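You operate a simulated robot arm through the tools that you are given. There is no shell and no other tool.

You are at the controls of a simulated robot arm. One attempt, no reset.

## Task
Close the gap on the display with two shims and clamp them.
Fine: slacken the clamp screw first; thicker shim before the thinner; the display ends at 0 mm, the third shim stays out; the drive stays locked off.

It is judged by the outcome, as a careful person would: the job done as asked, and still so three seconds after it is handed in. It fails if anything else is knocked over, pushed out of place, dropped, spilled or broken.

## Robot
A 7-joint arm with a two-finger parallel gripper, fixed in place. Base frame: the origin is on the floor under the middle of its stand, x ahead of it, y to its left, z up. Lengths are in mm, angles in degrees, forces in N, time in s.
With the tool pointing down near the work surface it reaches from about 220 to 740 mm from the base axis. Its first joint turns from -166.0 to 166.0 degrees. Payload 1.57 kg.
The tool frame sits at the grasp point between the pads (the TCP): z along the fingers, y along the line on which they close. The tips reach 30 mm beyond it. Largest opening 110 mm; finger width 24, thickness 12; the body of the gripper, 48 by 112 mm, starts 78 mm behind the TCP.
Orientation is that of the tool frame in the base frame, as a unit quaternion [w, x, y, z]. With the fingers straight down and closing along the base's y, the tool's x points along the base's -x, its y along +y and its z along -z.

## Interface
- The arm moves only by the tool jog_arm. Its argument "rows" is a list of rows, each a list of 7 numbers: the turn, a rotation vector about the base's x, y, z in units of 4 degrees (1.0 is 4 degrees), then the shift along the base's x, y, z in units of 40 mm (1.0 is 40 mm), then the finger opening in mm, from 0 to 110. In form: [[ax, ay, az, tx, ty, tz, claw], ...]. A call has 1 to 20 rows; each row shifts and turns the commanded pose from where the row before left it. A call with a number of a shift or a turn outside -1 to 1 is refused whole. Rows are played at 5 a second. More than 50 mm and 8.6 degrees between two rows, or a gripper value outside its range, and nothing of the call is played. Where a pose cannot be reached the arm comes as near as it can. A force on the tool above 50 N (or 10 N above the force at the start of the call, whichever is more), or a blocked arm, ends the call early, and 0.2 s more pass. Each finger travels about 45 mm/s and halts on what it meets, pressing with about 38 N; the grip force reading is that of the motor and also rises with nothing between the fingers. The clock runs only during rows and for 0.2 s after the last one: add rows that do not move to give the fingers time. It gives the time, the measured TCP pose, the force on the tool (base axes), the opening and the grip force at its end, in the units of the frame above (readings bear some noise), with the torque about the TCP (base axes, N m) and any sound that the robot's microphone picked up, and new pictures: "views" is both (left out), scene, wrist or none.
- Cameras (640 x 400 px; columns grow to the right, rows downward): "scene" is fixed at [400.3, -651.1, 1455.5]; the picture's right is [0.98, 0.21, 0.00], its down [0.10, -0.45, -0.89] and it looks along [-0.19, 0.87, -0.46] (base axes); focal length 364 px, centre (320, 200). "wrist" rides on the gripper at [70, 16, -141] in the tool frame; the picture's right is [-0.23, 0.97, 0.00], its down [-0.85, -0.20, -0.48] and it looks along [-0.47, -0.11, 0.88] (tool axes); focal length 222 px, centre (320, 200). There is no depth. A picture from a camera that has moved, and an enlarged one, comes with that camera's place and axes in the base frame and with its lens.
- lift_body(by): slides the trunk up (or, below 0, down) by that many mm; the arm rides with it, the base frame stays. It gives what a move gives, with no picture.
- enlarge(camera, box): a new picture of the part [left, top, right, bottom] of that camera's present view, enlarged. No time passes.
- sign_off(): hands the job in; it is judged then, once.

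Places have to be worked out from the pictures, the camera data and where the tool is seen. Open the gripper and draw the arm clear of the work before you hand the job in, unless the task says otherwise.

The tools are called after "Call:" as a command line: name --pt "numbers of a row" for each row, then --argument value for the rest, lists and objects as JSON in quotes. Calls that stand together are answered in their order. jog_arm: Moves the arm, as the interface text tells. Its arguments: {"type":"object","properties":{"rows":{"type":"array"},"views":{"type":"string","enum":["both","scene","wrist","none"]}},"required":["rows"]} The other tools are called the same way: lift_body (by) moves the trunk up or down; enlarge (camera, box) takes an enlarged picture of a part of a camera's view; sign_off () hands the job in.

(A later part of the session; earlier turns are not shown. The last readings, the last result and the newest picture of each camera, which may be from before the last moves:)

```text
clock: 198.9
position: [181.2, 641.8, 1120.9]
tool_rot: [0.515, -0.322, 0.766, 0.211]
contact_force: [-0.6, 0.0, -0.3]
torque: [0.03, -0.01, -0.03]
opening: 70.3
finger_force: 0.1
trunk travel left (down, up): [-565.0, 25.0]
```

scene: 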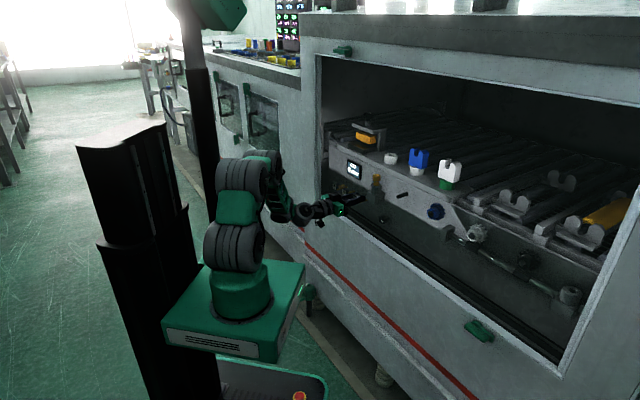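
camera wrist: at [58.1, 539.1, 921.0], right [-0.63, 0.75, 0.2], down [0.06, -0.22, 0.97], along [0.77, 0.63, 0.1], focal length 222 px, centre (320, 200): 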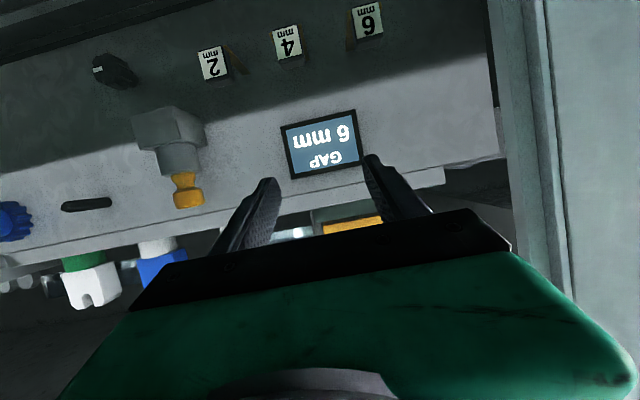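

Call:
jog_arm --pt "0 0 -0.8 0.465 0.76 -0.17 70" --pt "0 0 -0.8 0.465 0.76 -0.17 70" --pt "0 0 0 0.465 0.76 -0.17 70" --pt "0 0 0 0.4275 0.4275 0 70" --pt "0 0 0 0.4275 0.4275 0 70" --pt "0 0 0 0.4275 0.4275 0 70" --pt "0 0 0 0 0 0 40" --pt "0 0 0 0 0 0 20" --pt "0 0 0 0 0 0 20" --views "wrist"

Call:
jog_arm --pt "0 0 1 0 0 0 20" --pt "0 0 1 0 0 0 20" --pt "0 0 1 0 0 0 20" --pt "0 0 1 0 0 0 20" --pt "0 0 1 0 0 0 20" --pt "0 0 1 0 0 0 20" --pt "0 0 1 0 0 0 20" --pt "0 0 1 0 0 0 20" --pt "0 0 1 0 0 0 20" --pt "0 0 1 0 0 0 20" --pt "0 0 1 0 0 0 20" --pt "0 0 1 0 0 0 20" --pt "0 0 1 0 0 0 20" --pt "0 0 1 0 0 0 20" --pt "0 0 1 0 0 0 20" --pt "0 0 0 0 0 0 20" --views "none"

Call:
jog_arm --pt "0 0 0 0 0 0 50" --pt "0 0 0 0 0 0.02 70" --pt "0 0 -1 0 0 0 70" --pt "0 0 -1 0 0 0 70" --pt "0 0 -1 0 0 0 70" --pt "0 0 -1 0 0 0 70" --pt "0 0 -1 0 0 0 70" --pt "0 0 -1 0 0 0 70" --pt "0 0 -1 0 0 0 70" --pt "0 0 -1 0 0 0 70" --pt "0 0 -1 0 0 0 70" --pt "0 0 -1 0 0 0 70" --pt "0 0 -1 0 0 0 70" --pt "0 0 -1 0 0 0 70" --pt "0 0 -1 0 0 0 70" --pt "0 0 -1 0 0 0 70" --pt "0 0 -1 0 0 0 70" --pt "0 0 0 0 0 0 40" --pt "0 0 0 0 0 0 20" --pt "0 0 0 0 0 0 20" --views "none"

Call:
jog_arm --pt "0 0 1 0 0 0 20" --pt "0 0 1 0 0 0 20" --pt "0 0 1 0 0 0 20" --pt "0 0 1 0 0 0 20" --pt "0 0 1 0 0 0 20" --pt "0 0 1 0 0 0 20" --pt "0 0 1 0 0 0 20" --pt "0 0 1 0 0 0 20" --pt "0 0 1 0 0 0 20" --pt "0 0 1 0 0 0 20" --pt "0 0 1 0 0 0 20" --pt "0 0 1 0 0 0 20" --pt "0 0 1 0 0 0 20" --pt "0 0 1 0 0 0 20" --pt "0 0 1 0 0 0 20" --pt "0 0 0 0 0 0 20" --views "both"

Call:
enlarge --camera "scene" --box '[345, 105, 385, 155]'

```text
clock: 200.9
position: [289.0, 784.6, 1099.7]
tool_rot: [0.526, -0.279, 0.783, 0.183]
contact_force: [0.6, 3.9, 0.4]
torque: [0.14, 0.21, -0.01]
opening: 33.5
finger_force: 19.0
trunk travel left (down, up): [-565.0, 25.0]
camera wrist: at [155.7, 695.6, 1089.4], right [-0.55, 0.81, 0.2], down [0.03, -0.22, 0.97], along [0.84, 0.54, 0.1], focal length 222 px, centre (320, 200)
```

wrist: 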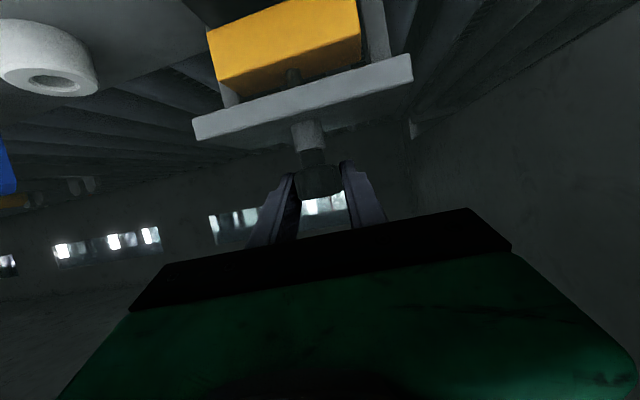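

```text
clock: 204.3
position: [288.8, 784.7, 1101.6]
tool_rot: [-0.363, 0.633, -0.539, -0.42]
contact_force: [3.1, 3.6, 0.1]
torque: [0.45, 0.6, -0.23]
opening: 33.5
finger_force: 41.9
trunk travel left (down, up): [-565.0, 25.0]
```

```text
clock: 208.5
position: [289.5, 783.6, 1100.5]
tool_rot: [0.525, -0.278, 0.783, 0.182]
contact_force: [1.0, -0.9, -0.3]
torque: [0.1, 0.19, -0.05]
opening: 33.9
finger_force: 18.8
trunk travel left (down, up): [-565.0, 25.0]
```

```text
clock: 211.9
position: [288.0, 784.6, 1103.0]
tool_rot: [-0.364, 0.633, -0.538, -0.421]
contact_force: [3.7, 3.3, 2.4]
torque: [0.53, 0.48, -0.05]
opening: 33.7
finger_force: 37.8
trunk travel left (down, up): [-565.0, 25.0]
camera wrist: at [296.4, 624.8, 1091.2], right [-0.98, -0.07, 0.2], down [0.21, -0.09, 0.97], along [-0.05, 0.99, 0.1], focal length 222 px, centre (320, 200)
```

scene: 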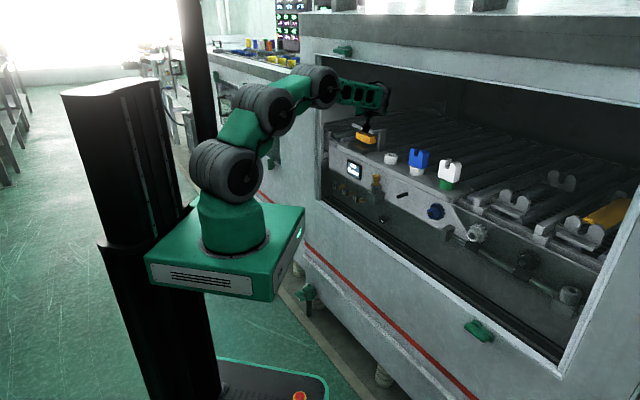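
wrist: 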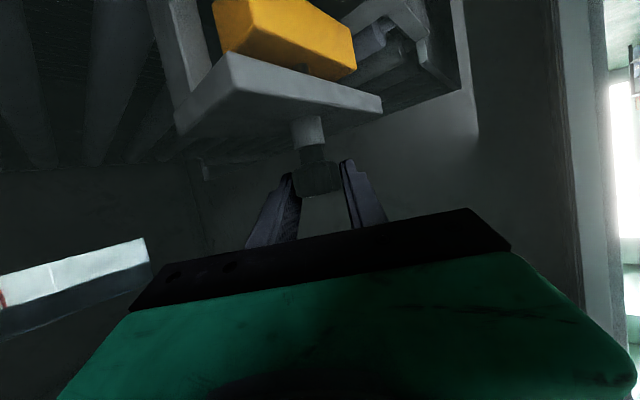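

```text
8.00 times, centred on (365, 130) of scene
camera zoom: at [400.3, -651.1, 1455.5], right [0.98, 0.21, 0.0], down [0.1, -0.45, -0.89], along [-0.19, 0.87, -0.46], focal length 2913 px, centre (-40, 760)
```

zoom: 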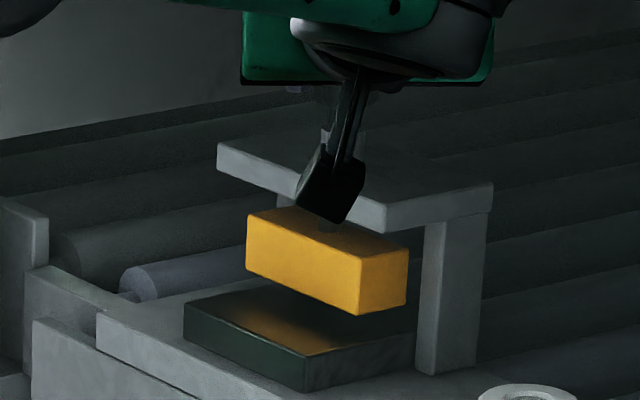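

The jaw no longer rises, so the clamp is fully slack. Before going further, I'll survey the rest of the machine at high zoom for labels or a lock I've missed.

Call:
enlarge --camera "scene" --box '[400, 185, 500, 275]'

Call:
enlarge --camera "scene" --box '[490, 220, 620, 330]'

Call:
enlarge --camera "scene" --box '[365, 165, 400, 225]'

Call:
enlarge --camera "scene" --box '[300, 30, 420, 120]'

Call:
enlarge --camera "scene" --box '[240, 0, 330, 80]'

```text
4.44 times, centred on (450, 230) of scene
camera zoom: at [400.3, -651.1, 1455.5], right [0.98, 0.21, 0.0], down [0.1, -0.45, -0.89], along [-0.19, 0.87, -0.46], focal length 1619 px, centre (-258, 67)
```

zoom: 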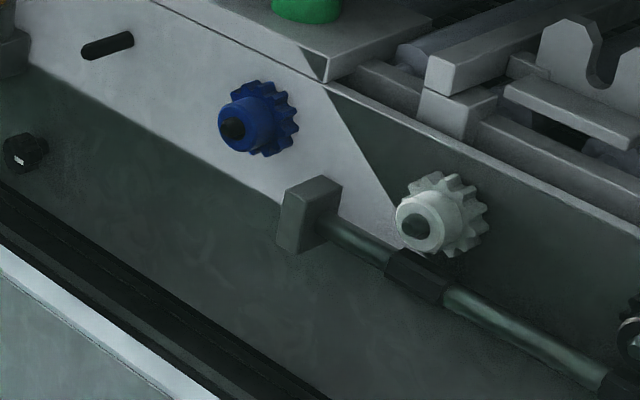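

```text
3.64 times, centred on (555, 275) of scene
camera zoom: at [400.3, -651.1, 1455.5], right [0.98, 0.21, 0.0], down [0.1, -0.45, -0.89], along [-0.19, 0.87, -0.46], focal length 1324 px, centre (-534, -73)
```

zoom: 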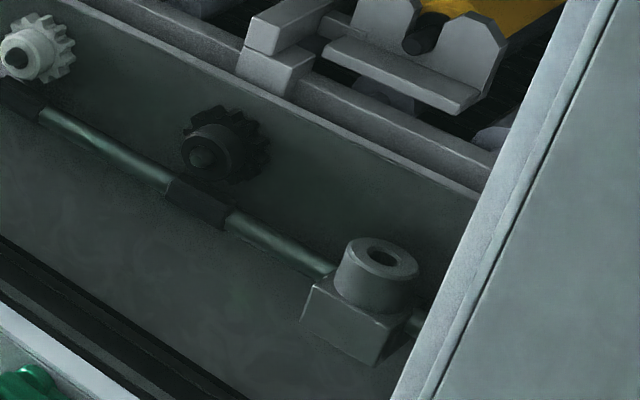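

```text
6.67 times, centred on (382, 195) of scene
camera zoom: at [400.3, -651.1, 1455.5], right [0.98, 0.21, 0.0], down [0.1, -0.45, -0.89], along [-0.19, 0.87, -0.46], focal length 2428 px, centre (-97, 233)
```

zoom: 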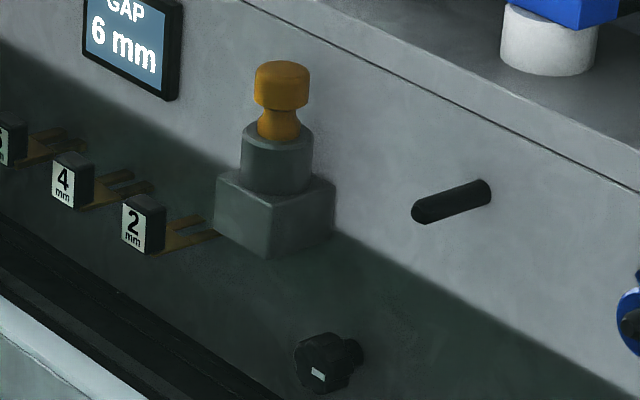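

```text
4.44 times, centred on (360, 75) of scene
camera zoom: at [400.3, -651.1, 1455.5], right [0.98, 0.21, 0.0], down [0.1, -0.45, -0.89], along [-0.19, 0.87, -0.46], focal length 1619 px, centre (142, 756)
```

zoom: 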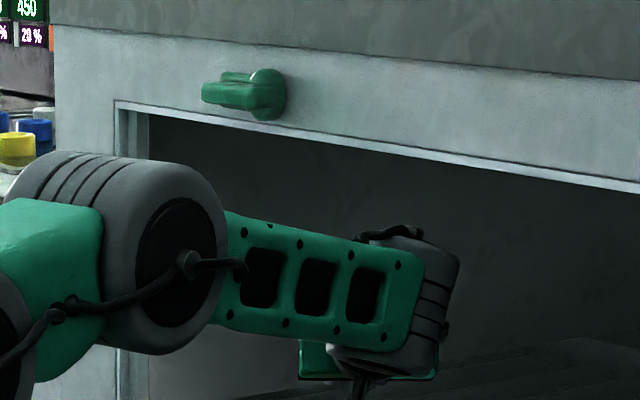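

```text
5.00 times, centred on (285, 40) of scene
camera zoom: at [400.3, -651.1, 1455.5], right [0.98, 0.21, 0.0], down [0.1, -0.45, -0.89], along [-0.19, 0.87, -0.46], focal length 1821 px, centre (495, 1000)
```

zoom: 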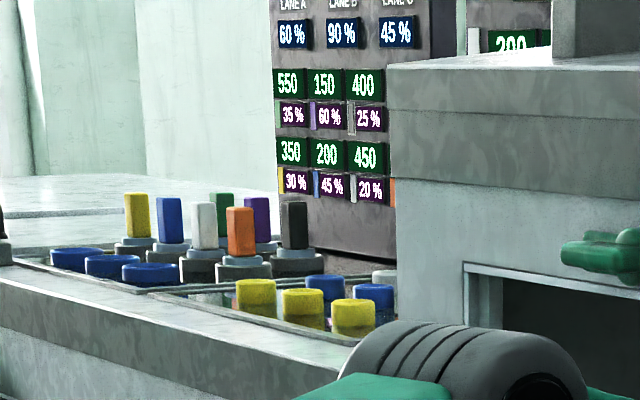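

There is an empty socket on the drive shaft at the right matching the yellow pin's holder, so that pin is likely the drive lock-off and must be left alone. I'll check whether the clamp knob is still rising by comparing its neck with the earlier view.

Call:
enlarge --camera "wrist" --box '[240, 120, 400, 220]'

Call:
enlarge --camera "wrist" --box '[180, 0, 420, 150]'

```text
4.00 times, centred on (320, 170) of wrist
camera zoom: at [296.4, 624.8, 1091.2], right [-0.98, -0.07, 0.2], down [0.21, -0.09, 0.97], along [-0.05, 0.99, 0.1], focal length 888 px, centre (320, 320)
```

zoom: 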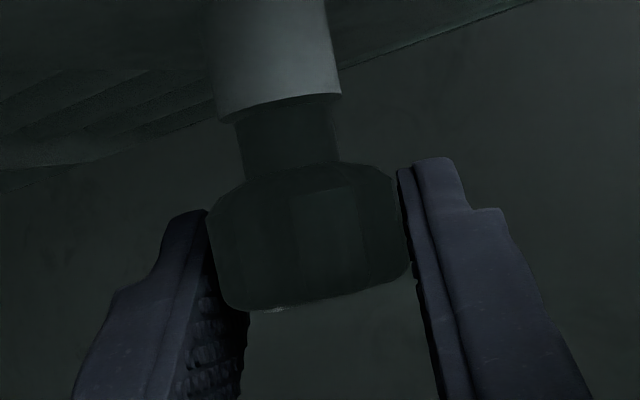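

```text
2.67 times, centred on (300, 75) of wrist
camera zoom: at [296.4, 624.8, 1091.2], right [-0.98, -0.07, 0.2], down [0.21, -0.09, 0.97], along [-0.05, 0.99, 0.1], focal length 592 px, centre (373, 533)
```

zoom: 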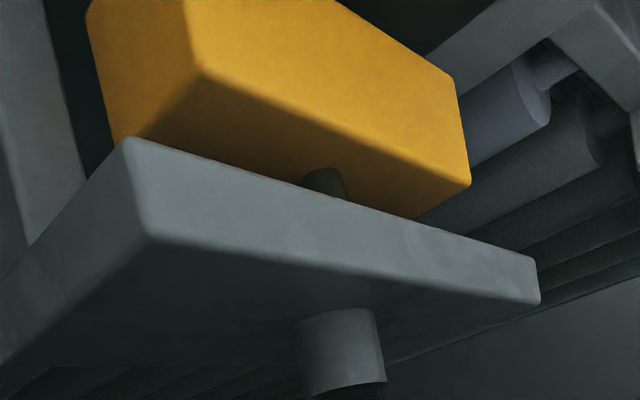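

The jaw travel has topped out while the knob spins freely, so the clamp is fully slack. I'll return to the shims; so far my slow pulls crept at ~31 N, so next I'll try a brisk straight pull with the full-pad grip.

Call:
jog_arm --pt "0 0 0 0 0 0 50" --pt "0 0 0 0 0 0 70" --pt "0 0 -1 0 0 0 70" --pt "0 0 -1 0 0 0 70" --pt "0 0 -1 0 0 0 70" --pt "0 0 -1 0 0 0 70" --pt "0 0 -1 0 0 0 70" --pt "0 0 -1 0 0 0 70" --pt "0 0 -1 0 0 0 70" --pt "0 0 -1 0 0 0 70" --pt "0 0 -1 0 0 0 70" --pt "0 0 -1 0 0 0 70" --pt "0 0 -1 0 0 0 70" --pt "0 0 -1 0 0 0 70" --pt "0 0 -0.8 0 0 0 70" --pt "0 0 0 -0.6 -0.6 0 70" --pt "0 0 0 -0.6 -0.6 0 70" --pt "0 0 0 -0.6 -0.6 0.1 70" --pt "0 0 0 -0.5 -0.7 0.1 70" --pt "0 0 0 -0.3 -0.7 0.1 60" --views "none"

Call:
jog_arm --pt "0 0 0 -0.1 -0.5 0.1 45" --pt "0 0 0 0 0 0 45" --views "wrist"

Call:
lift_body --by -190

```text
clock: 216.1
position: [183.4, 655.0, 1113.9]
tool_rot: [0.51, -0.338, 0.76, 0.222]
contact_force: [-0.4, -0.2, -0.8]
torque: [-0.01, 0.02, -0.01]
opening: 60.0
finger_force: 0.2
trunk travel left (down, up): [-565.0, 25.0]
```

```text
clock: 216.7
position: [179.3, 634.0, 1117.8]
tool_rot: [0.51, -0.338, 0.76, 0.222]
contact_force: [0.0, -0.2, 1.0]
torque: [-0.01, -0.03, 0.04]
opening: 44.9
finger_force: 0.0
trunk travel left (down, up): [-565.0, 25.0]
camera wrist: at [61.0, 526.5, 1107.6], right [-0.66, 0.72, 0.2], down [0.06, -0.22, 0.97], along [0.75, 0.66, 0.1], focal length 222 px, centre (320, 200)
```

wrist: 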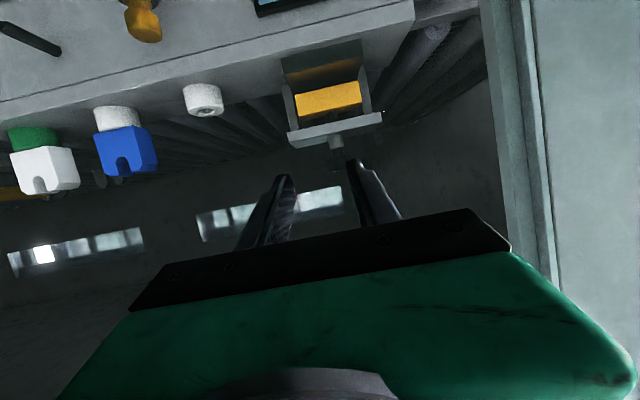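

```text
clock: 218.8
position: [179.8, 633.9, 928.3]
tool_rot: [0.51, -0.338, 0.759, 0.222]
contact_force: [0.3, 0.1, -0.7]
torque: [0.01, -0.03, -0.01]
opening: 45.0
finger_force: 0.0
trunk travel left (down, up): [-375.0, 215.0]
```

Call:
jog_arm --pt "0.663 -0.663 -0.3 0.01 -0.01 -0.52 45" --pt "0.663 -0.663 -0.32 0.01 -0.01 -0.52 45" --pt "0.663 -0.663 0 0.01 -0.01 -0.52 45" --pt "0.663 -0.663 0 0.01 -0.01 -0.52 45" --pt "0.663 -0.663 0 0.01 -0.01 -0.52 45" --pt "0.663 -0.663 0 0 0 -0.52 45" --pt "0 0 0 0 0 0 45" --views "wrist"

Call:
enlarge --camera "wrist" --box '[240, 90, 400, 210]'

```text
clock: 220.4
position: [180.9, 631.2, 801.3]
tool_rot: [0.655, -0.274, 0.651, 0.268]
contact_force: [-0.9, -0.6, -1.0]
torque: [0.01, 0.02, -0.01]
opening: 45.1
finger_force: 0.0
trunk travel left (down, up): [-375.0, 215.0]
camera wrist: at [70.7, 540.9, 732.8], right [-0.69, 0.69, 0.22], down [-0.2, -0.47, 0.86], along [0.69, 0.55, 0.47], focal length 222 px, centre (320, 200)
```

wrist: 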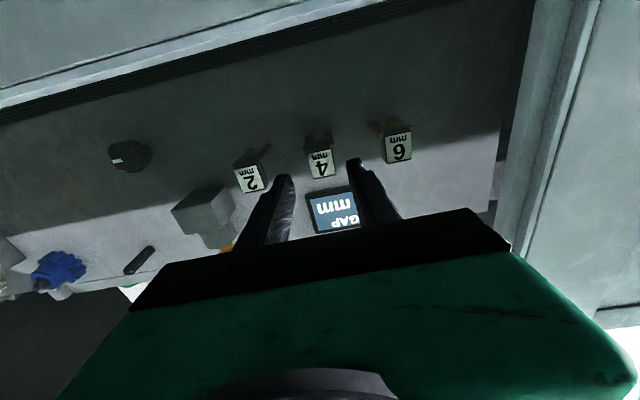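

```text
3.33 times, centred on (320, 150) of wrist
camera zoom: at [70.7, 540.9, 732.8], right [-0.69, 0.69, 0.22], down [-0.2, -0.47, 0.86], along [0.69, 0.55, 0.47], focal length 740 px, centre (320, 367)
```

zoom: 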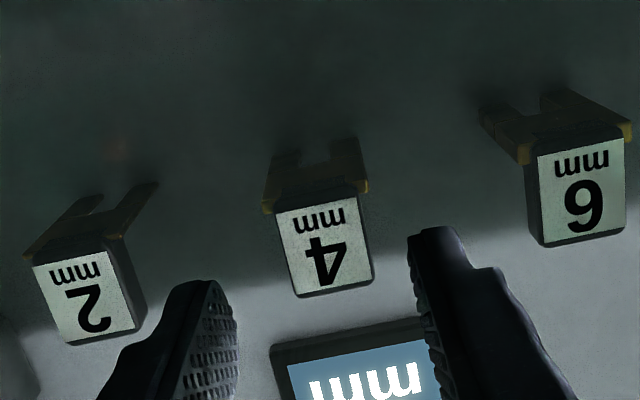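

Call:
jog_arm --pt "0 0 0 0.265 0.265 0.015 45" --pt "0 0 0 0.265 0.265 0.015 45" --pt "0 0 0 0.265 0.265 0.015 45" --pt "0 0 0 0.265 0.265 0.015 45" --pt "0 0 0 0 0 0 45" --pt "0 0 0 0 0 0 25" --pt "0 0 0 0 0 0 0" --pt "0 0 0 0 0 0 0" --pt "0 0 0 0 0 0 0" --views "wrist"

Call:
jog_arm --pt "0 0 0 -0.35 -0.33 0 0" --views "both"

Call:
enlarge --camera "wrist" --box '[240, 90, 400, 210]'

```text
clock: 222.4
position: [222.3, 676.1, 805.5]
tool_rot: [0.654, -0.275, 0.651, 0.27]
contact_force: [-4.5, 8.3, -0.5]
torque: [0.34, 0.58, -0.02]
opening: 23.6
finger_force: 35.9
trunk travel left (down, up): [-375.0, 215.0]
camera wrist: at [111.5, 584.4, 735.4], right [-0.69, 0.69, 0.22], down [-0.2, -0.47, 0.86], along [0.69, 0.55, 0.47], focal length 222 px, centre (320, 200)
```

wrist: 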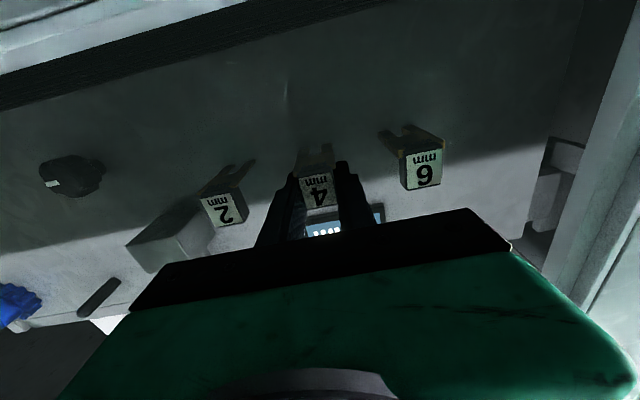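

```text
clock: 222.8
position: [210.8, 662.5, 805.3]
tool_rot: [0.655, -0.272, 0.652, 0.267]
contact_force: [15.8, 30.6, -1.1]
torque: [0.49, 0.28, -0.45]
opening: 23.7
finger_force: 35.5
trunk travel left (down, up): [-375.0, 215.0]
camera wrist: at [99.0, 572.4, 735.2], right [-0.69, 0.69, 0.22], down [-0.2, -0.47, 0.86], along [0.69, 0.55, 0.47], focal length 222 px, centre (320, 200)
```

scene: 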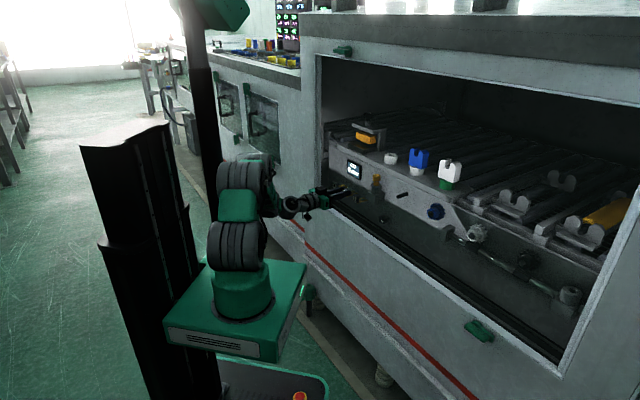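
wrist: 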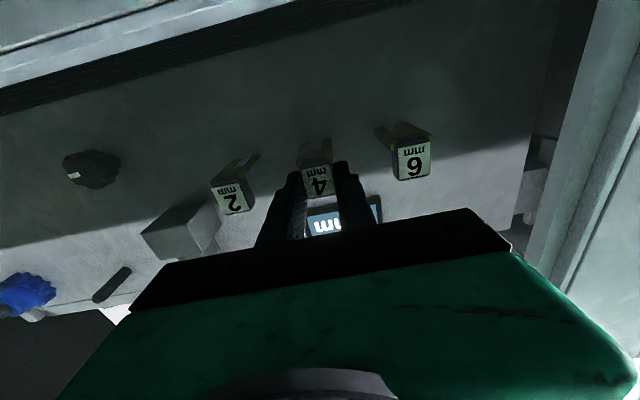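

```text
3.33 times, centred on (320, 150) of wrist
camera zoom: at [99.0, 572.4, 735.2], right [-0.69, 0.69, 0.22], down [-0.2, -0.47, 0.86], along [0.69, 0.55, 0.47], focal length 740 px, centre (320, 367)
```

zoom: 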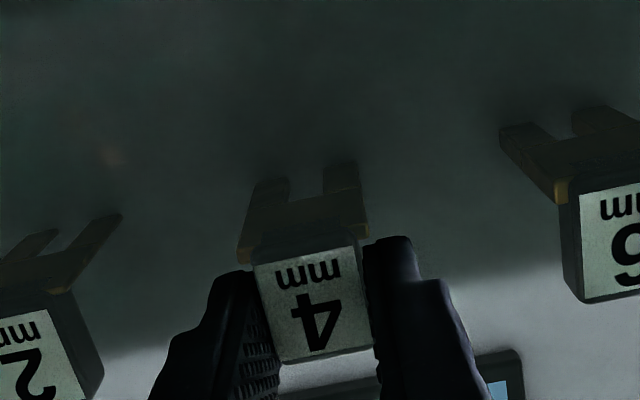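

It slips at ~33 N again, so that's the friction limit. While the arm is down here I'll check the clamp and knob mark from the scene camera.

Call:
enlarge --camera "scene" --box '[358, 108, 378, 124]'

Call:
enlarge --camera "scene" --box '[345, 108, 385, 158]'

```text
16.00 times, centred on (368, 116) of scene
camera zoom: at [400.3, -651.1, 1455.5], right [0.98, 0.21, 0.0], down [0.1, -0.45, -0.89], along [-0.19, 0.87, -0.46], focal length 5827 px, centre (-448, 1544)
```

zoom: 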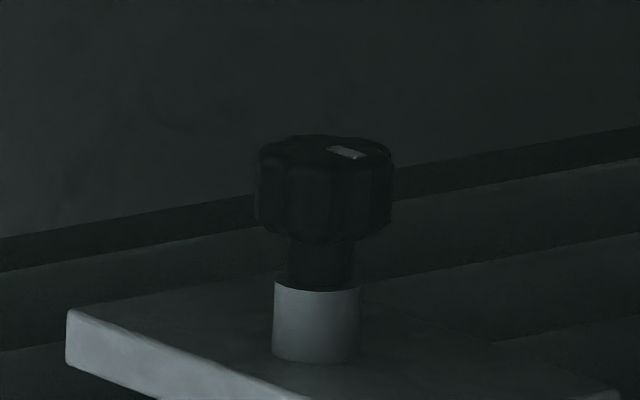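

```text
8.00 times, centred on (365, 133) of scene
camera zoom: at [400.3, -651.1, 1455.5], right [0.98, 0.21, 0.0], down [0.1, -0.45, -0.89], along [-0.19, 0.87, -0.46], focal length 2913 px, centre (-40, 736)
```

zoom: 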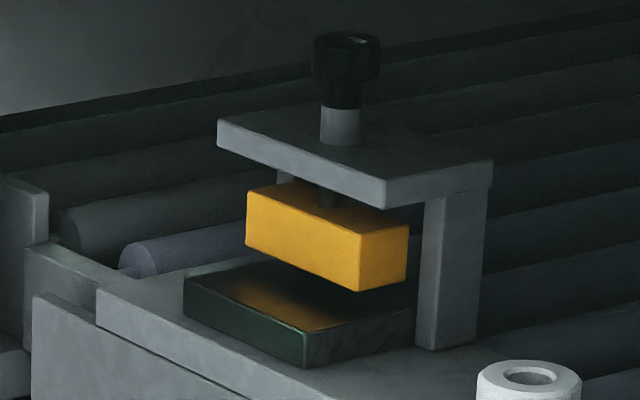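

The mark sits exactly where it was after the sixth stroke, so the screw is at its end stop: fully slack. Also, the shim seemed to move about 1 mm inward when pushed but not outward, which could be a push-then-lift latch. I'll re-grip and check that.

Call:
jog_arm --pt "0 0 0 0 0 0 35" --pt "0 0 0 0.17 0.16 0 45" --pt "0 0 0 0.17 0.17 0 45" --pt "0 0 0 0 0 0 45" --pt "0 0 0 0 0 0 20" --pt "0 0 0 0 0 0 0" --pt "0 0 0 0 0 0 0" --pt "0 0 0 0 0 0 0" --views "none"

Call:
enlarge --camera "scene" --box '[340, 186, 354, 197]'

Call:
jog_arm --pt "0 0 0 0.08 0.06 0 0" --pt "0 0 0 0.06 0.05 0 0" --views "none"

Call:
enlarge --camera "scene" --box '[340, 186, 354, 197]'

```text
clock: 224.6
position: [222.9, 675.1, 805.4]
tool_rot: [0.655, -0.274, 0.652, 0.267]
contact_force: [-2.7, 7.2, -1.5]
torque: [0.4, 0.52, 0.01]
opening: 23.7
finger_force: 35.6
trunk travel left (down, up): [-375.0, 215.0]
```

```text
16.00 times, centred on (347, 192) of scene
camera zoom: at [400.3, -651.1, 1455.5], right [0.98, 0.21, 0.0], down [0.1, -0.45, -0.89], along [-0.19, 0.87, -0.46], focal length 5827 px, centre (-112, 336)
```

zoom: 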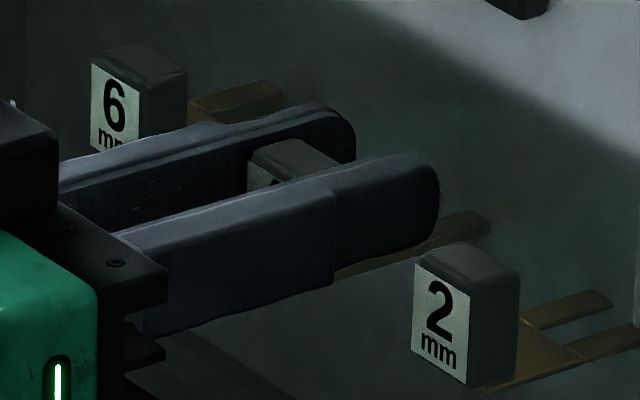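

```text
clock: 225.2
position: [226.2, 679.0, 804.7]
tool_rot: [0.655, -0.276, 0.651, 0.268]
contact_force: [-27.6, -13.5, -2.5]
torque: [0.38, 0.6, -0.04]
opening: 23.7
finger_force: 35.9
trunk travel left (down, up): [-375.0, 215.0]
```

```text
16.00 times, centred on (347, 192) of scene
camera zoom: at [400.3, -651.1, 1455.5], right [0.98, 0.21, 0.0], down [0.1, -0.45, -0.89], along [-0.19, 0.87, -0.46], focal length 5827 px, centre (-112, 336)
```

zoom: 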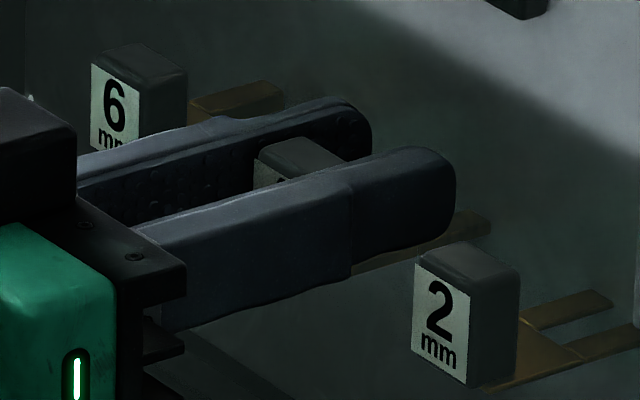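

Pushing moved the block about 2 mm inward while the visible tine ends stayed at the panel line, so the tines run into slots in the panel. Now I'll pull, and compare in the same view.

Call:
jog_arm --pt "0 0 0 -0.14 -0.11 0 0" --pt "0 0 0 -0.08 -0.06 0 0" --pt "0 0 0 -0.04 -0.03 0 0" --views "none"

Call:
enlarge --camera "scene" --box '[340, 186, 354, 197]'

```text
clock: 226.0
position: [219.9, 673.1, 806.5]
tool_rot: [0.656, -0.273, 0.651, 0.267]
contact_force: [14.7, 28.3, 2.9]
torque: [0.63, 0.4, 0.4]
opening: 23.9
finger_force: 35.8
trunk travel left (down, up): [-375.0, 215.0]
```

```text
16.00 times, centred on (347, 192) of scene
camera zoom: at [400.3, -651.1, 1455.5], right [0.98, 0.21, 0.0], down [0.1, -0.45, -0.89], along [-0.19, 0.87, -0.46], focal length 5827 px, centre (-112, 336)
```

zoom: 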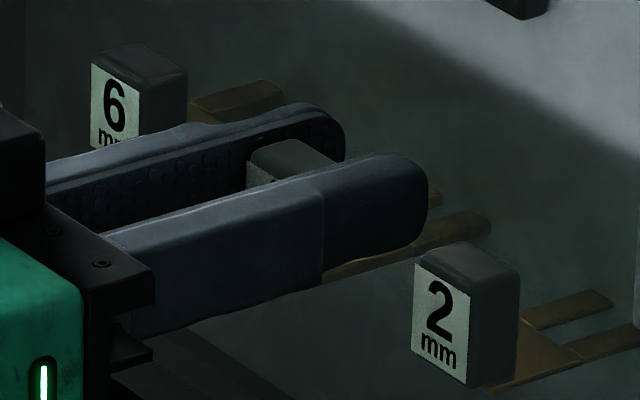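

Pulling brings it only back to its rest position, so there is a hard stop outward but some give inward. That could be a push-to-release catch. I'll close the fingers and press the front of the "4" label straight in, positively.

Call:
jog_arm --pt "0 0 0 0.08 0.06 0 35" --pt "0 0 0 0 0 0 45" --pt "0 0 0 -0.4 -0.4 0 45" --pt "0 0 0 -0.4 -0.4 0 20" --pt "0 0 0 -0.1 -0.1 -0.06 0" --pt "0 0 0 0 0 0 0" --pt "0 0 0 0 0 0 0" --views "wrist"

Call:
enlarge --camera "wrist" --box '[240, 90, 400, 210]'

```text
clock: 227.6
position: [186.0, 637.2, 804.8]
tool_rot: [0.655, -0.275, 0.651, 0.267]
contact_force: [0.3, 0.7, 0.1]
torque: [0.05, -0.02, -0.02]
opening: 0.0
finger_force: 21.1
trunk travel left (down, up): [-375.0, 215.0]
camera wrist: at [74.2, 546.5, 734.2], right [-0.69, 0.69, 0.22], down [-0.2, -0.47, 0.86], along [0.69, 0.55, 0.47], focal length 222 px, centre (320, 200)
```

wrist: 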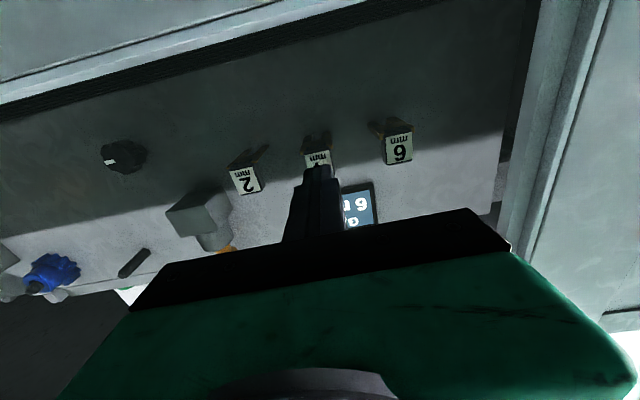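

```text
3.33 times, centred on (320, 150) of wrist
camera zoom: at [74.2, 546.5, 734.2], right [-0.69, 0.69, 0.22], down [-0.2, -0.47, 0.86], along [0.69, 0.55, 0.47], focal length 740 px, centre (320, 367)
```

zoom: 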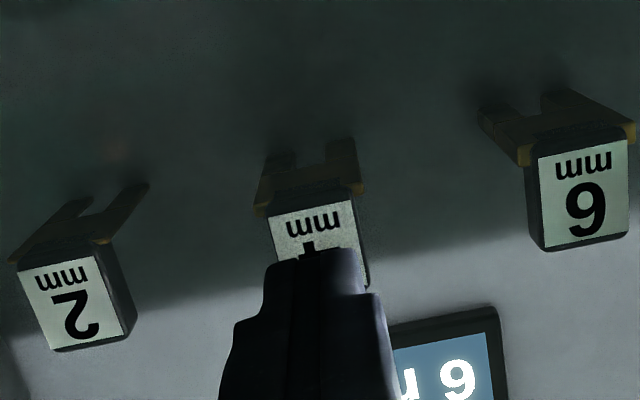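

Call:
jog_arm --pt "0 0 0 0 0 -0.18 0" --pt "0 0 0 0.12 0.12 0 0" --pt "0 0 0 0.12 0.12 0 0" --views "none"

Call:
jog_arm --pt "0 0 0 0.08 0.06 0 0" --pt "0 0 0 0.08 0.06 0 0" --views "none"

Call:
enlarge --camera "scene" --box '[340, 186, 354, 197]'

```text
clock: 228.4
position: [193.9, 646.6, 797.6]
tool_rot: [0.655, -0.273, 0.652, 0.268]
contact_force: [-0.5, 0.2, 0.1]
torque: [-0.03, 0.01, 0.0]
opening: 0.0
finger_force: 21.6
trunk travel left (down, up): [-375.0, 215.0]
```

```text
clock: 229.0
position: [199.3, 650.5, 795.7]
tool_rot: [0.656, -0.275, 0.651, 0.267]
contact_force: [-21.9, -29.0, 0.6]
torque: [0.06, 0.09, -0.13]
opening: 0.2
finger_force: 21.2
trunk travel left (down, up): [-375.0, 215.0]
```

```text
16.00 times, centred on (347, 192) of scene
camera zoom: at [400.3, -651.1, 1455.5], right [0.98, 0.21, 0.0], down [0.1, -0.45, -0.89], along [-0.19, 0.87, -0.46], focal length 5827 px, centre (-112, 336)
```

zoom: 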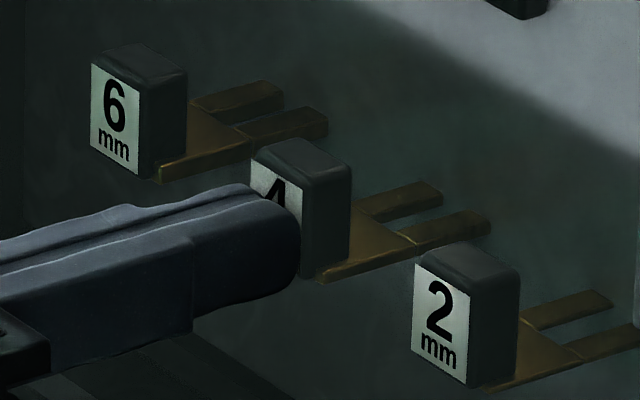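

Call:
jog_arm --pt "0 0 0 0.05 0.04 0 0" --pt "0 0 0 0.03 0.03 0 0" --views "none"

Call:
jog_arm --pt "0 0 0 -0.3 -0.3 0 0" --pt "0 0 0 -0.4 -0.4 0 20" --views "both"

Call:
enlarge --camera "scene" --box '[340, 186, 354, 197]'

```text
clock: 229.6
position: [202.1, 654.8, 795.7]
tool_rot: [0.656, -0.275, 0.65, 0.268]
contact_force: [-29.3, -23.5, -3.7]
torque: [-0.45, -0.16, 0.08]
opening: 0.0
finger_force: 21.4
trunk travel left (down, up): [-375.0, 215.0]
```

```text
clock: 230.2
position: [176.5, 626.9, 796.8]
tool_rot: [0.656, -0.273, 0.651, 0.267]
contact_force: [-1.2, -0.1, -0.6]
torque: [0.0, 0.01, -0.03]
opening: 20.1
finger_force: 0.0
trunk travel left (down, up): [-375.0, 215.0]
camera wrist: at [64.9, 537.3, 726.5], right [-0.69, 0.69, 0.22], down [-0.2, -0.47, 0.86], along [0.69, 0.55, 0.47], focal length 222 px, centre (320, 200)
```

scene: 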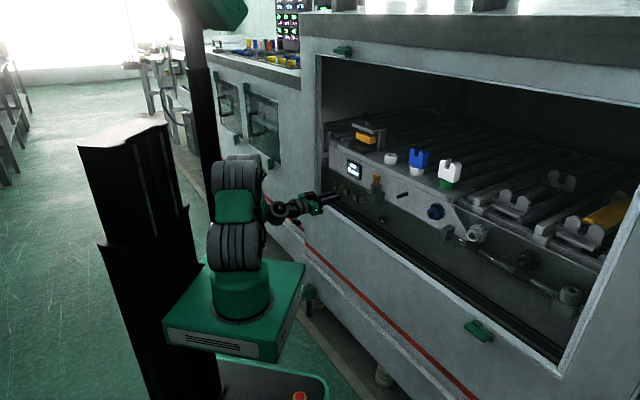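
wrist: 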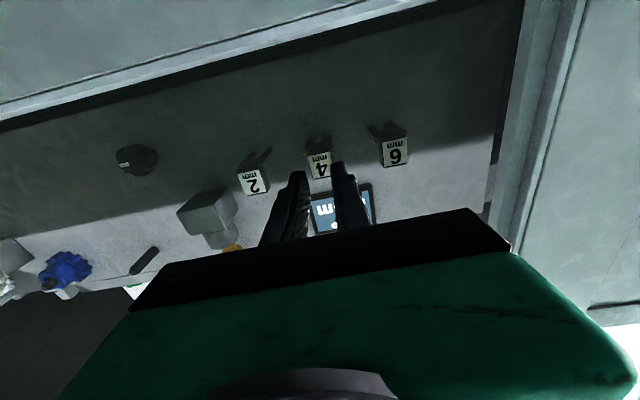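

```text
16.00 times, centred on (347, 192) of scene
camera zoom: at [400.3, -651.1, 1455.5], right [0.98, 0.21, 0.0], down [0.1, -0.45, -0.89], along [-0.19, 0.87, -0.46], focal length 5827 px, centre (-112, 336)
```

zoom: 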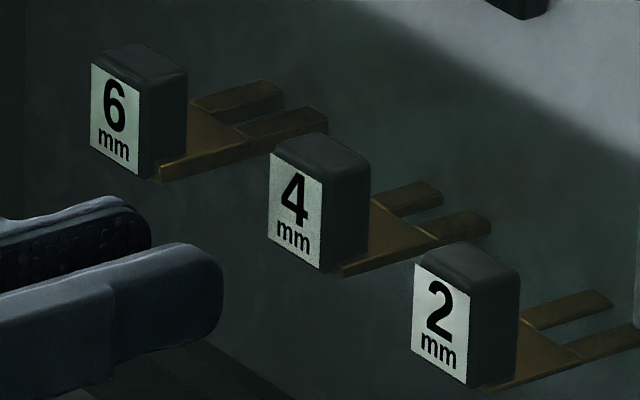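

That's the key finding: pressing at ~37 N slid the "4" about 7 mm INTO the panel, while the tine ends stay at the panel line. So these are push-in shims in their own slots ("third shim stays out"). They aren't meant to come out. I'll check the display, then continue pressing the "4" in with the clamp slack.

Call:
enlarge --camera "scene" --box '[330, 150, 380, 210]'

Call:
jog_arm --pt "0 0 0 0.1 0.1 0 0" --pt "0 0 0 0.2 0.2 0 0" --pt "0 0 0 0.25 0.25 0 0" --pt "0 0 0 0.05 0.05 0 0" --pt "0 0 0 0 0 0 0" --views "wrist"

```text
6.67 times, centred on (355, 180) of scene
camera zoom: at [400.3, -651.1, 1455.5], right [0.98, 0.21, 0.0], down [0.1, -0.45, -0.89], along [-0.19, 0.87, -0.46], focal length 2428 px, centre (87, 333)
```

zoom: 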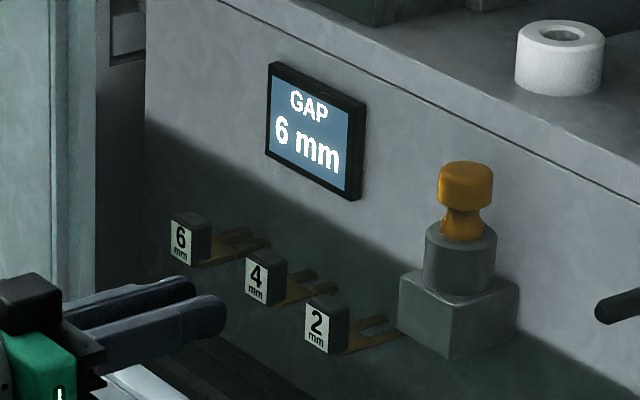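

```text
clock: 231.4
position: [200.0, 650.6, 795.4]
tool_rot: [0.655, -0.274, 0.652, 0.268]
contact_force: [0.0, -0.2, -1.3]
torque: [-0.01, 0.02, 0.0]
opening: 0.0
finger_force: 21.8
trunk travel left (down, up): [-375.0, 215.0]
camera wrist: at [89.2, 560.4, 725.5], right [-0.69, 0.69, 0.22], down [-0.2, -0.47, 0.86], along [0.69, 0.55, 0.47], focal length 222 px, centre (320, 200)
```

wrist: 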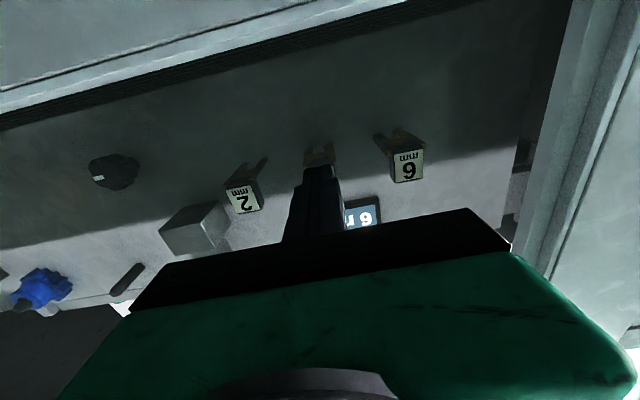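

Call:
jog_arm --pt "0 0 0 0.1 0.08 0 0" --pt "0 0 0 0.1 0.08 0 0" --pt "0 0 0 0.06 0.06 0 0" --pt "0 0 0 0.06 0.06 0 0" --views "none"

Call:
enlarge --camera "scene" --box '[335, 150, 375, 205]'

```text
clock: 232.4
position: [211.1, 660.4, 795.9]
tool_rot: [0.654, -0.276, 0.651, 0.268]
contact_force: [-33.8, -20.0, -8.9]
torque: [-0.37, -0.01, 0.24]
opening: 0.1
finger_force: 20.9
trunk travel left (down, up): [-375.0, 215.0]
```

```text
7.27 times, centred on (355, 178) of scene
camera zoom: at [400.3, -651.1, 1455.5], right [0.98, 0.21, 0.0], down [0.1, -0.45, -0.89], along [-0.19, 0.87, -0.46], focal length 2649 px, centre (66, 364)
```

zoom: 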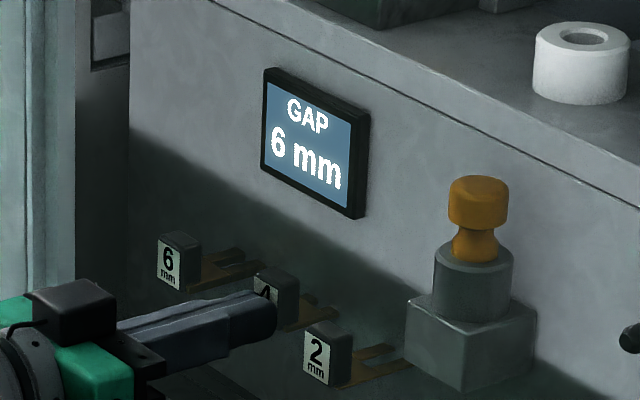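

It slides steadily at about 38 N. I'll keep pressing in small steps, watching the display.

Call:
jog_arm --pt "0 0 0 0.05 0.08 0.01 0" --pt "0 0 0 0.06 0.08 0 0" --pt "0 0 0 0.07 0.07 0 0" --pt "0 0 0 0.07 0.07 0 0" --views "none"

Call:
enlarge --camera "scene" --box '[335, 150, 375, 205]'

```text
clock: 233.4
position: [222.3, 673.2, 795.9]
tool_rot: [0.655, -0.275, 0.651, 0.266]
contact_force: [-28.9, -21.8, -17.1]
torque: [-0.44, 0.25, 0.11]
opening: 0.0
finger_force: 21.3
trunk travel left (down, up): [-375.0, 215.0]
```

```text
7.27 times, centred on (355, 178) of scene
camera zoom: at [400.3, -651.1, 1455.5], right [0.98, 0.21, 0.0], down [0.1, -0.45, -0.89], along [-0.19, 0.87, -0.46], focal length 2649 px, centre (66, 364)
```

zoom: 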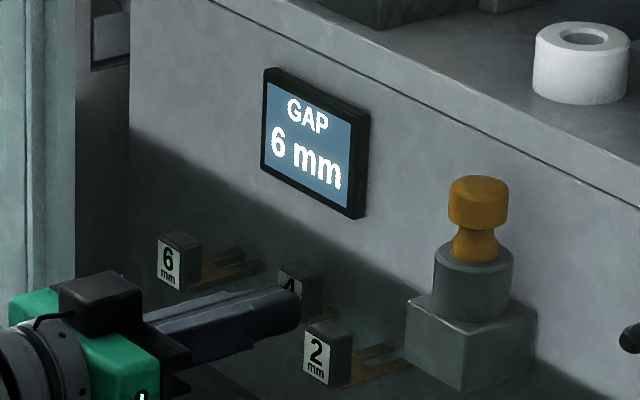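

Call:
jog_arm --pt "0 0 0 0.05 0.06 -0.04 0" --pt "0 0 0 0.05 0.06 -0.02 0" --pt "0 0 0 0.05 0.05 0 0" --views "none"

Call:
enlarge --camera "scene" --box '[335, 150, 375, 205]'

```text
clock: 234.2
position: [228.6, 679.9, 795.0]
tool_rot: [0.656, -0.273, 0.651, 0.267]
contact_force: [-28.3, -38.6, -10.3]
torque: [-0.26, 0.28, -0.2]
opening: 0.0
finger_force: 21.5
trunk travel left (down, up): [-375.0, 215.0]
```

```text
7.27 times, centred on (355, 178) of scene
camera zoom: at [400.3, -651.1, 1455.5], right [0.98, 0.21, 0.0], down [0.1, -0.45, -0.89], along [-0.19, 0.87, -0.46], focal length 2649 px, centre (66, 364)
```

zoom: 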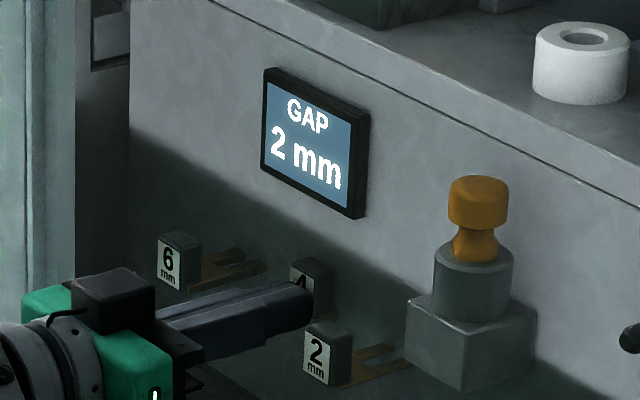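

The display dropped from 6 to 2 mm, so the 4 mm shim is seated by pushing in. I'll back the fingers off and check the portal for any visible change before doing the "2".

Call:
jog_arm --pt "0 0 0 -0.15 -0.15 0.02 0" --pt "0 0 0 -0.4 -0.4 0.02 0" --pt "0 0 0 -0.5 -0.5 0 0" --pt "0 0 0 -0.4 -0.4 0 0" --pt "0 0 0 0 0 0 0" --views "both"

Call:
enlarge --camera "scene" --box '[345, 108, 385, 158]'

Call:
enlarge --camera "scene" --box '[330, 150, 380, 210]'

Call:
enlarge --camera "wrist" --box '[180, 90, 420, 230]'

```text
clock: 235.4
position: [177.3, 621.4, 795.1]
tool_rot: [0.656, -0.272, 0.652, 0.265]
contact_force: [-0.1, 0.2, -0.6]
torque: [0.01, 0.02, 0.06]
opening: 0.0
finger_force: 21.6
trunk travel left (down, up): [-375.0, 215.0]
camera wrist: at [64.8, 531.5, 725.2], right [-0.69, 0.69, 0.22], down [-0.21, -0.47, 0.86], along [0.7, 0.54, 0.47], focal length 222 px, centre (320, 200)
```

scene: 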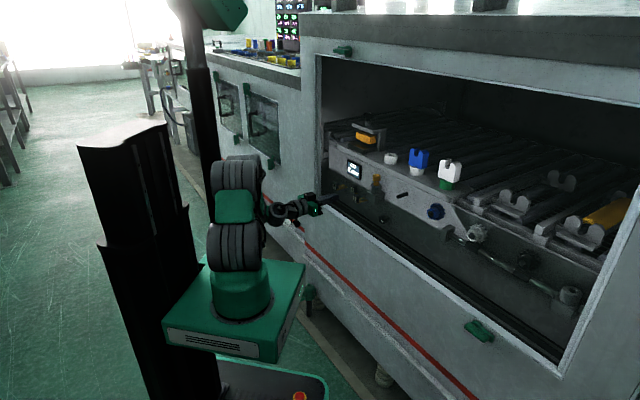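
wrist: 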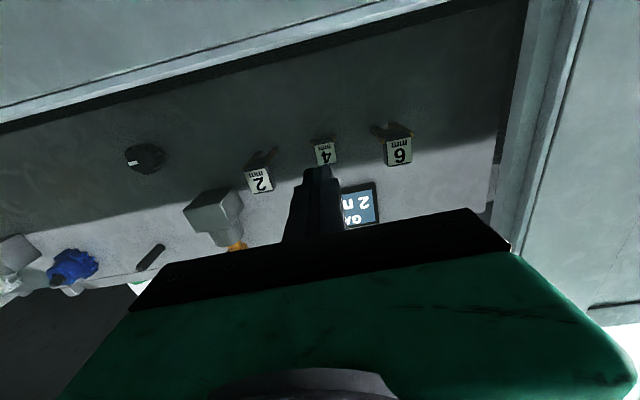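

```text
8.00 times, centred on (365, 133) of scene
camera zoom: at [400.3, -651.1, 1455.5], right [0.98, 0.21, 0.0], down [0.1, -0.45, -0.89], along [-0.19, 0.87, -0.46], focal length 2913 px, centre (-40, 736)
```

zoom: 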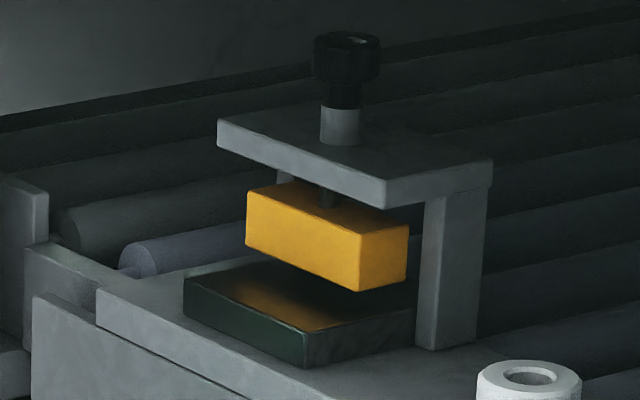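

```text
6.67 times, centred on (355, 180) of scene
camera zoom: at [400.3, -651.1, 1455.5], right [0.98, 0.21, 0.0], down [0.1, -0.45, -0.89], along [-0.19, 0.87, -0.46], focal length 2428 px, centre (87, 333)
```

zoom: 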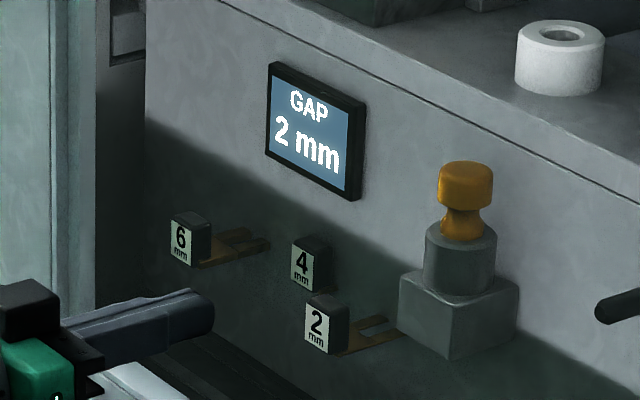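

```text
2.67 times, centred on (300, 160) of wrist
camera zoom: at [64.8, 531.5, 725.2], right [-0.69, 0.69, 0.22], down [-0.21, -0.47, 0.86], along [0.7, 0.54, 0.47], focal length 592 px, centre (373, 307)
```

zoom: 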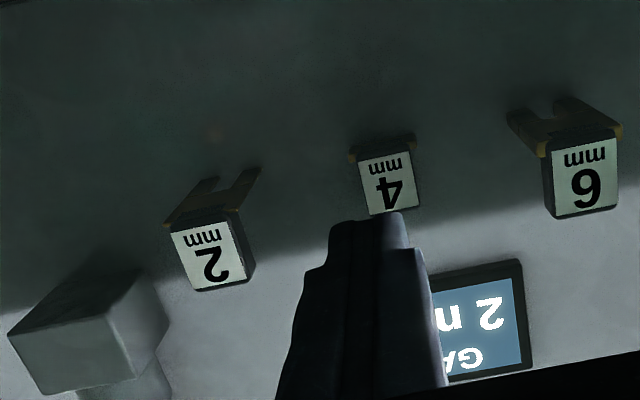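

The "4" is seated and holding at 2 mm. Next the "2": I'll shift 65 mm to the right in front of it with the fingers closed and check the alignment.

Call:
jog_arm --pt "0 0 0 0.38 -0.38 0 0" --pt "0 0 0 0.38 -0.38 0 0" --pt "0 0 0 0.39 -0.39 0 0" --pt "0 0 0 0 0 0 0" --views "both"

Call:
enlarge --camera "wrist" --box '[200, 90, 420, 230]'

```text
clock: 236.4
position: [217.5, 577.5, 795.5]
tool_rot: [0.655, -0.274, 0.651, 0.268]
contact_force: [0.2, 0.6, -0.2]
torque: [0.01, -0.02, -0.03]
opening: 0.1
finger_force: 21.6
trunk travel left (down, up): [-375.0, 215.0]
camera wrist: at [106.2, 486.1, 725.8], right [-0.69, 0.69, 0.22], down [-0.2, -0.47, 0.86], along [0.69, 0.55, 0.47], focal length 222 px, centre (320, 200)
```

scene: 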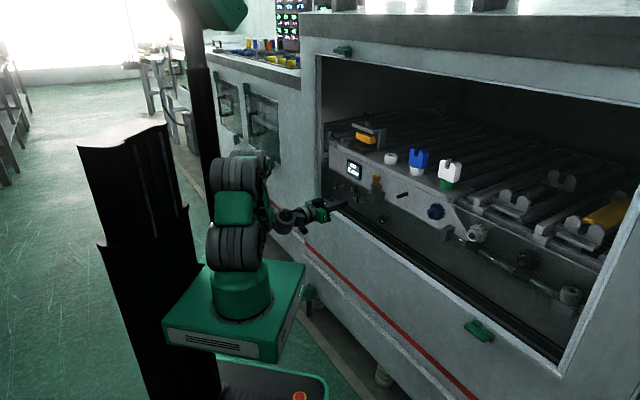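
wrist: 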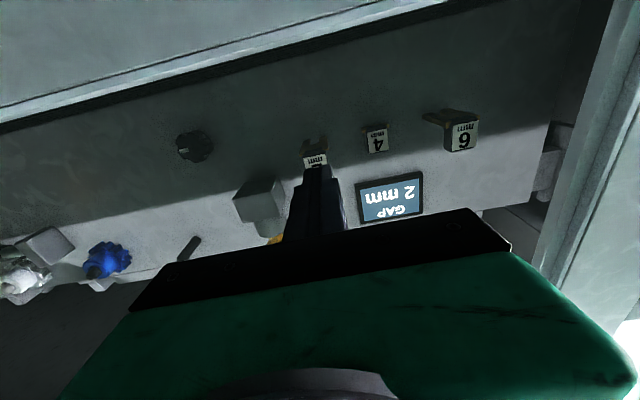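

```text
2.86 times, centred on (310, 160) of wrist
camera zoom: at [106.2, 486.1, 725.8], right [-0.69, 0.69, 0.22], down [-0.2, -0.47, 0.86], along [0.69, 0.55, 0.47], focal length 635 px, centre (349, 314)
```

zoom: 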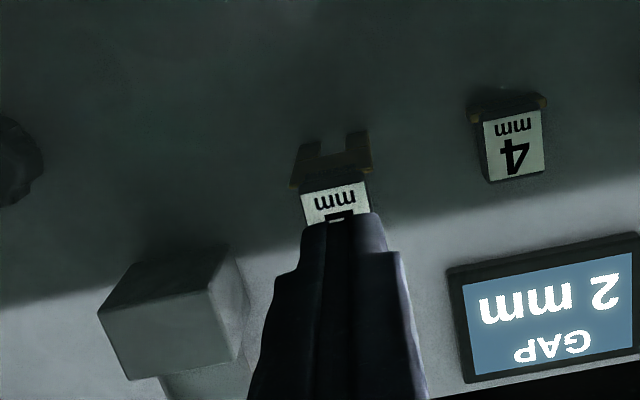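

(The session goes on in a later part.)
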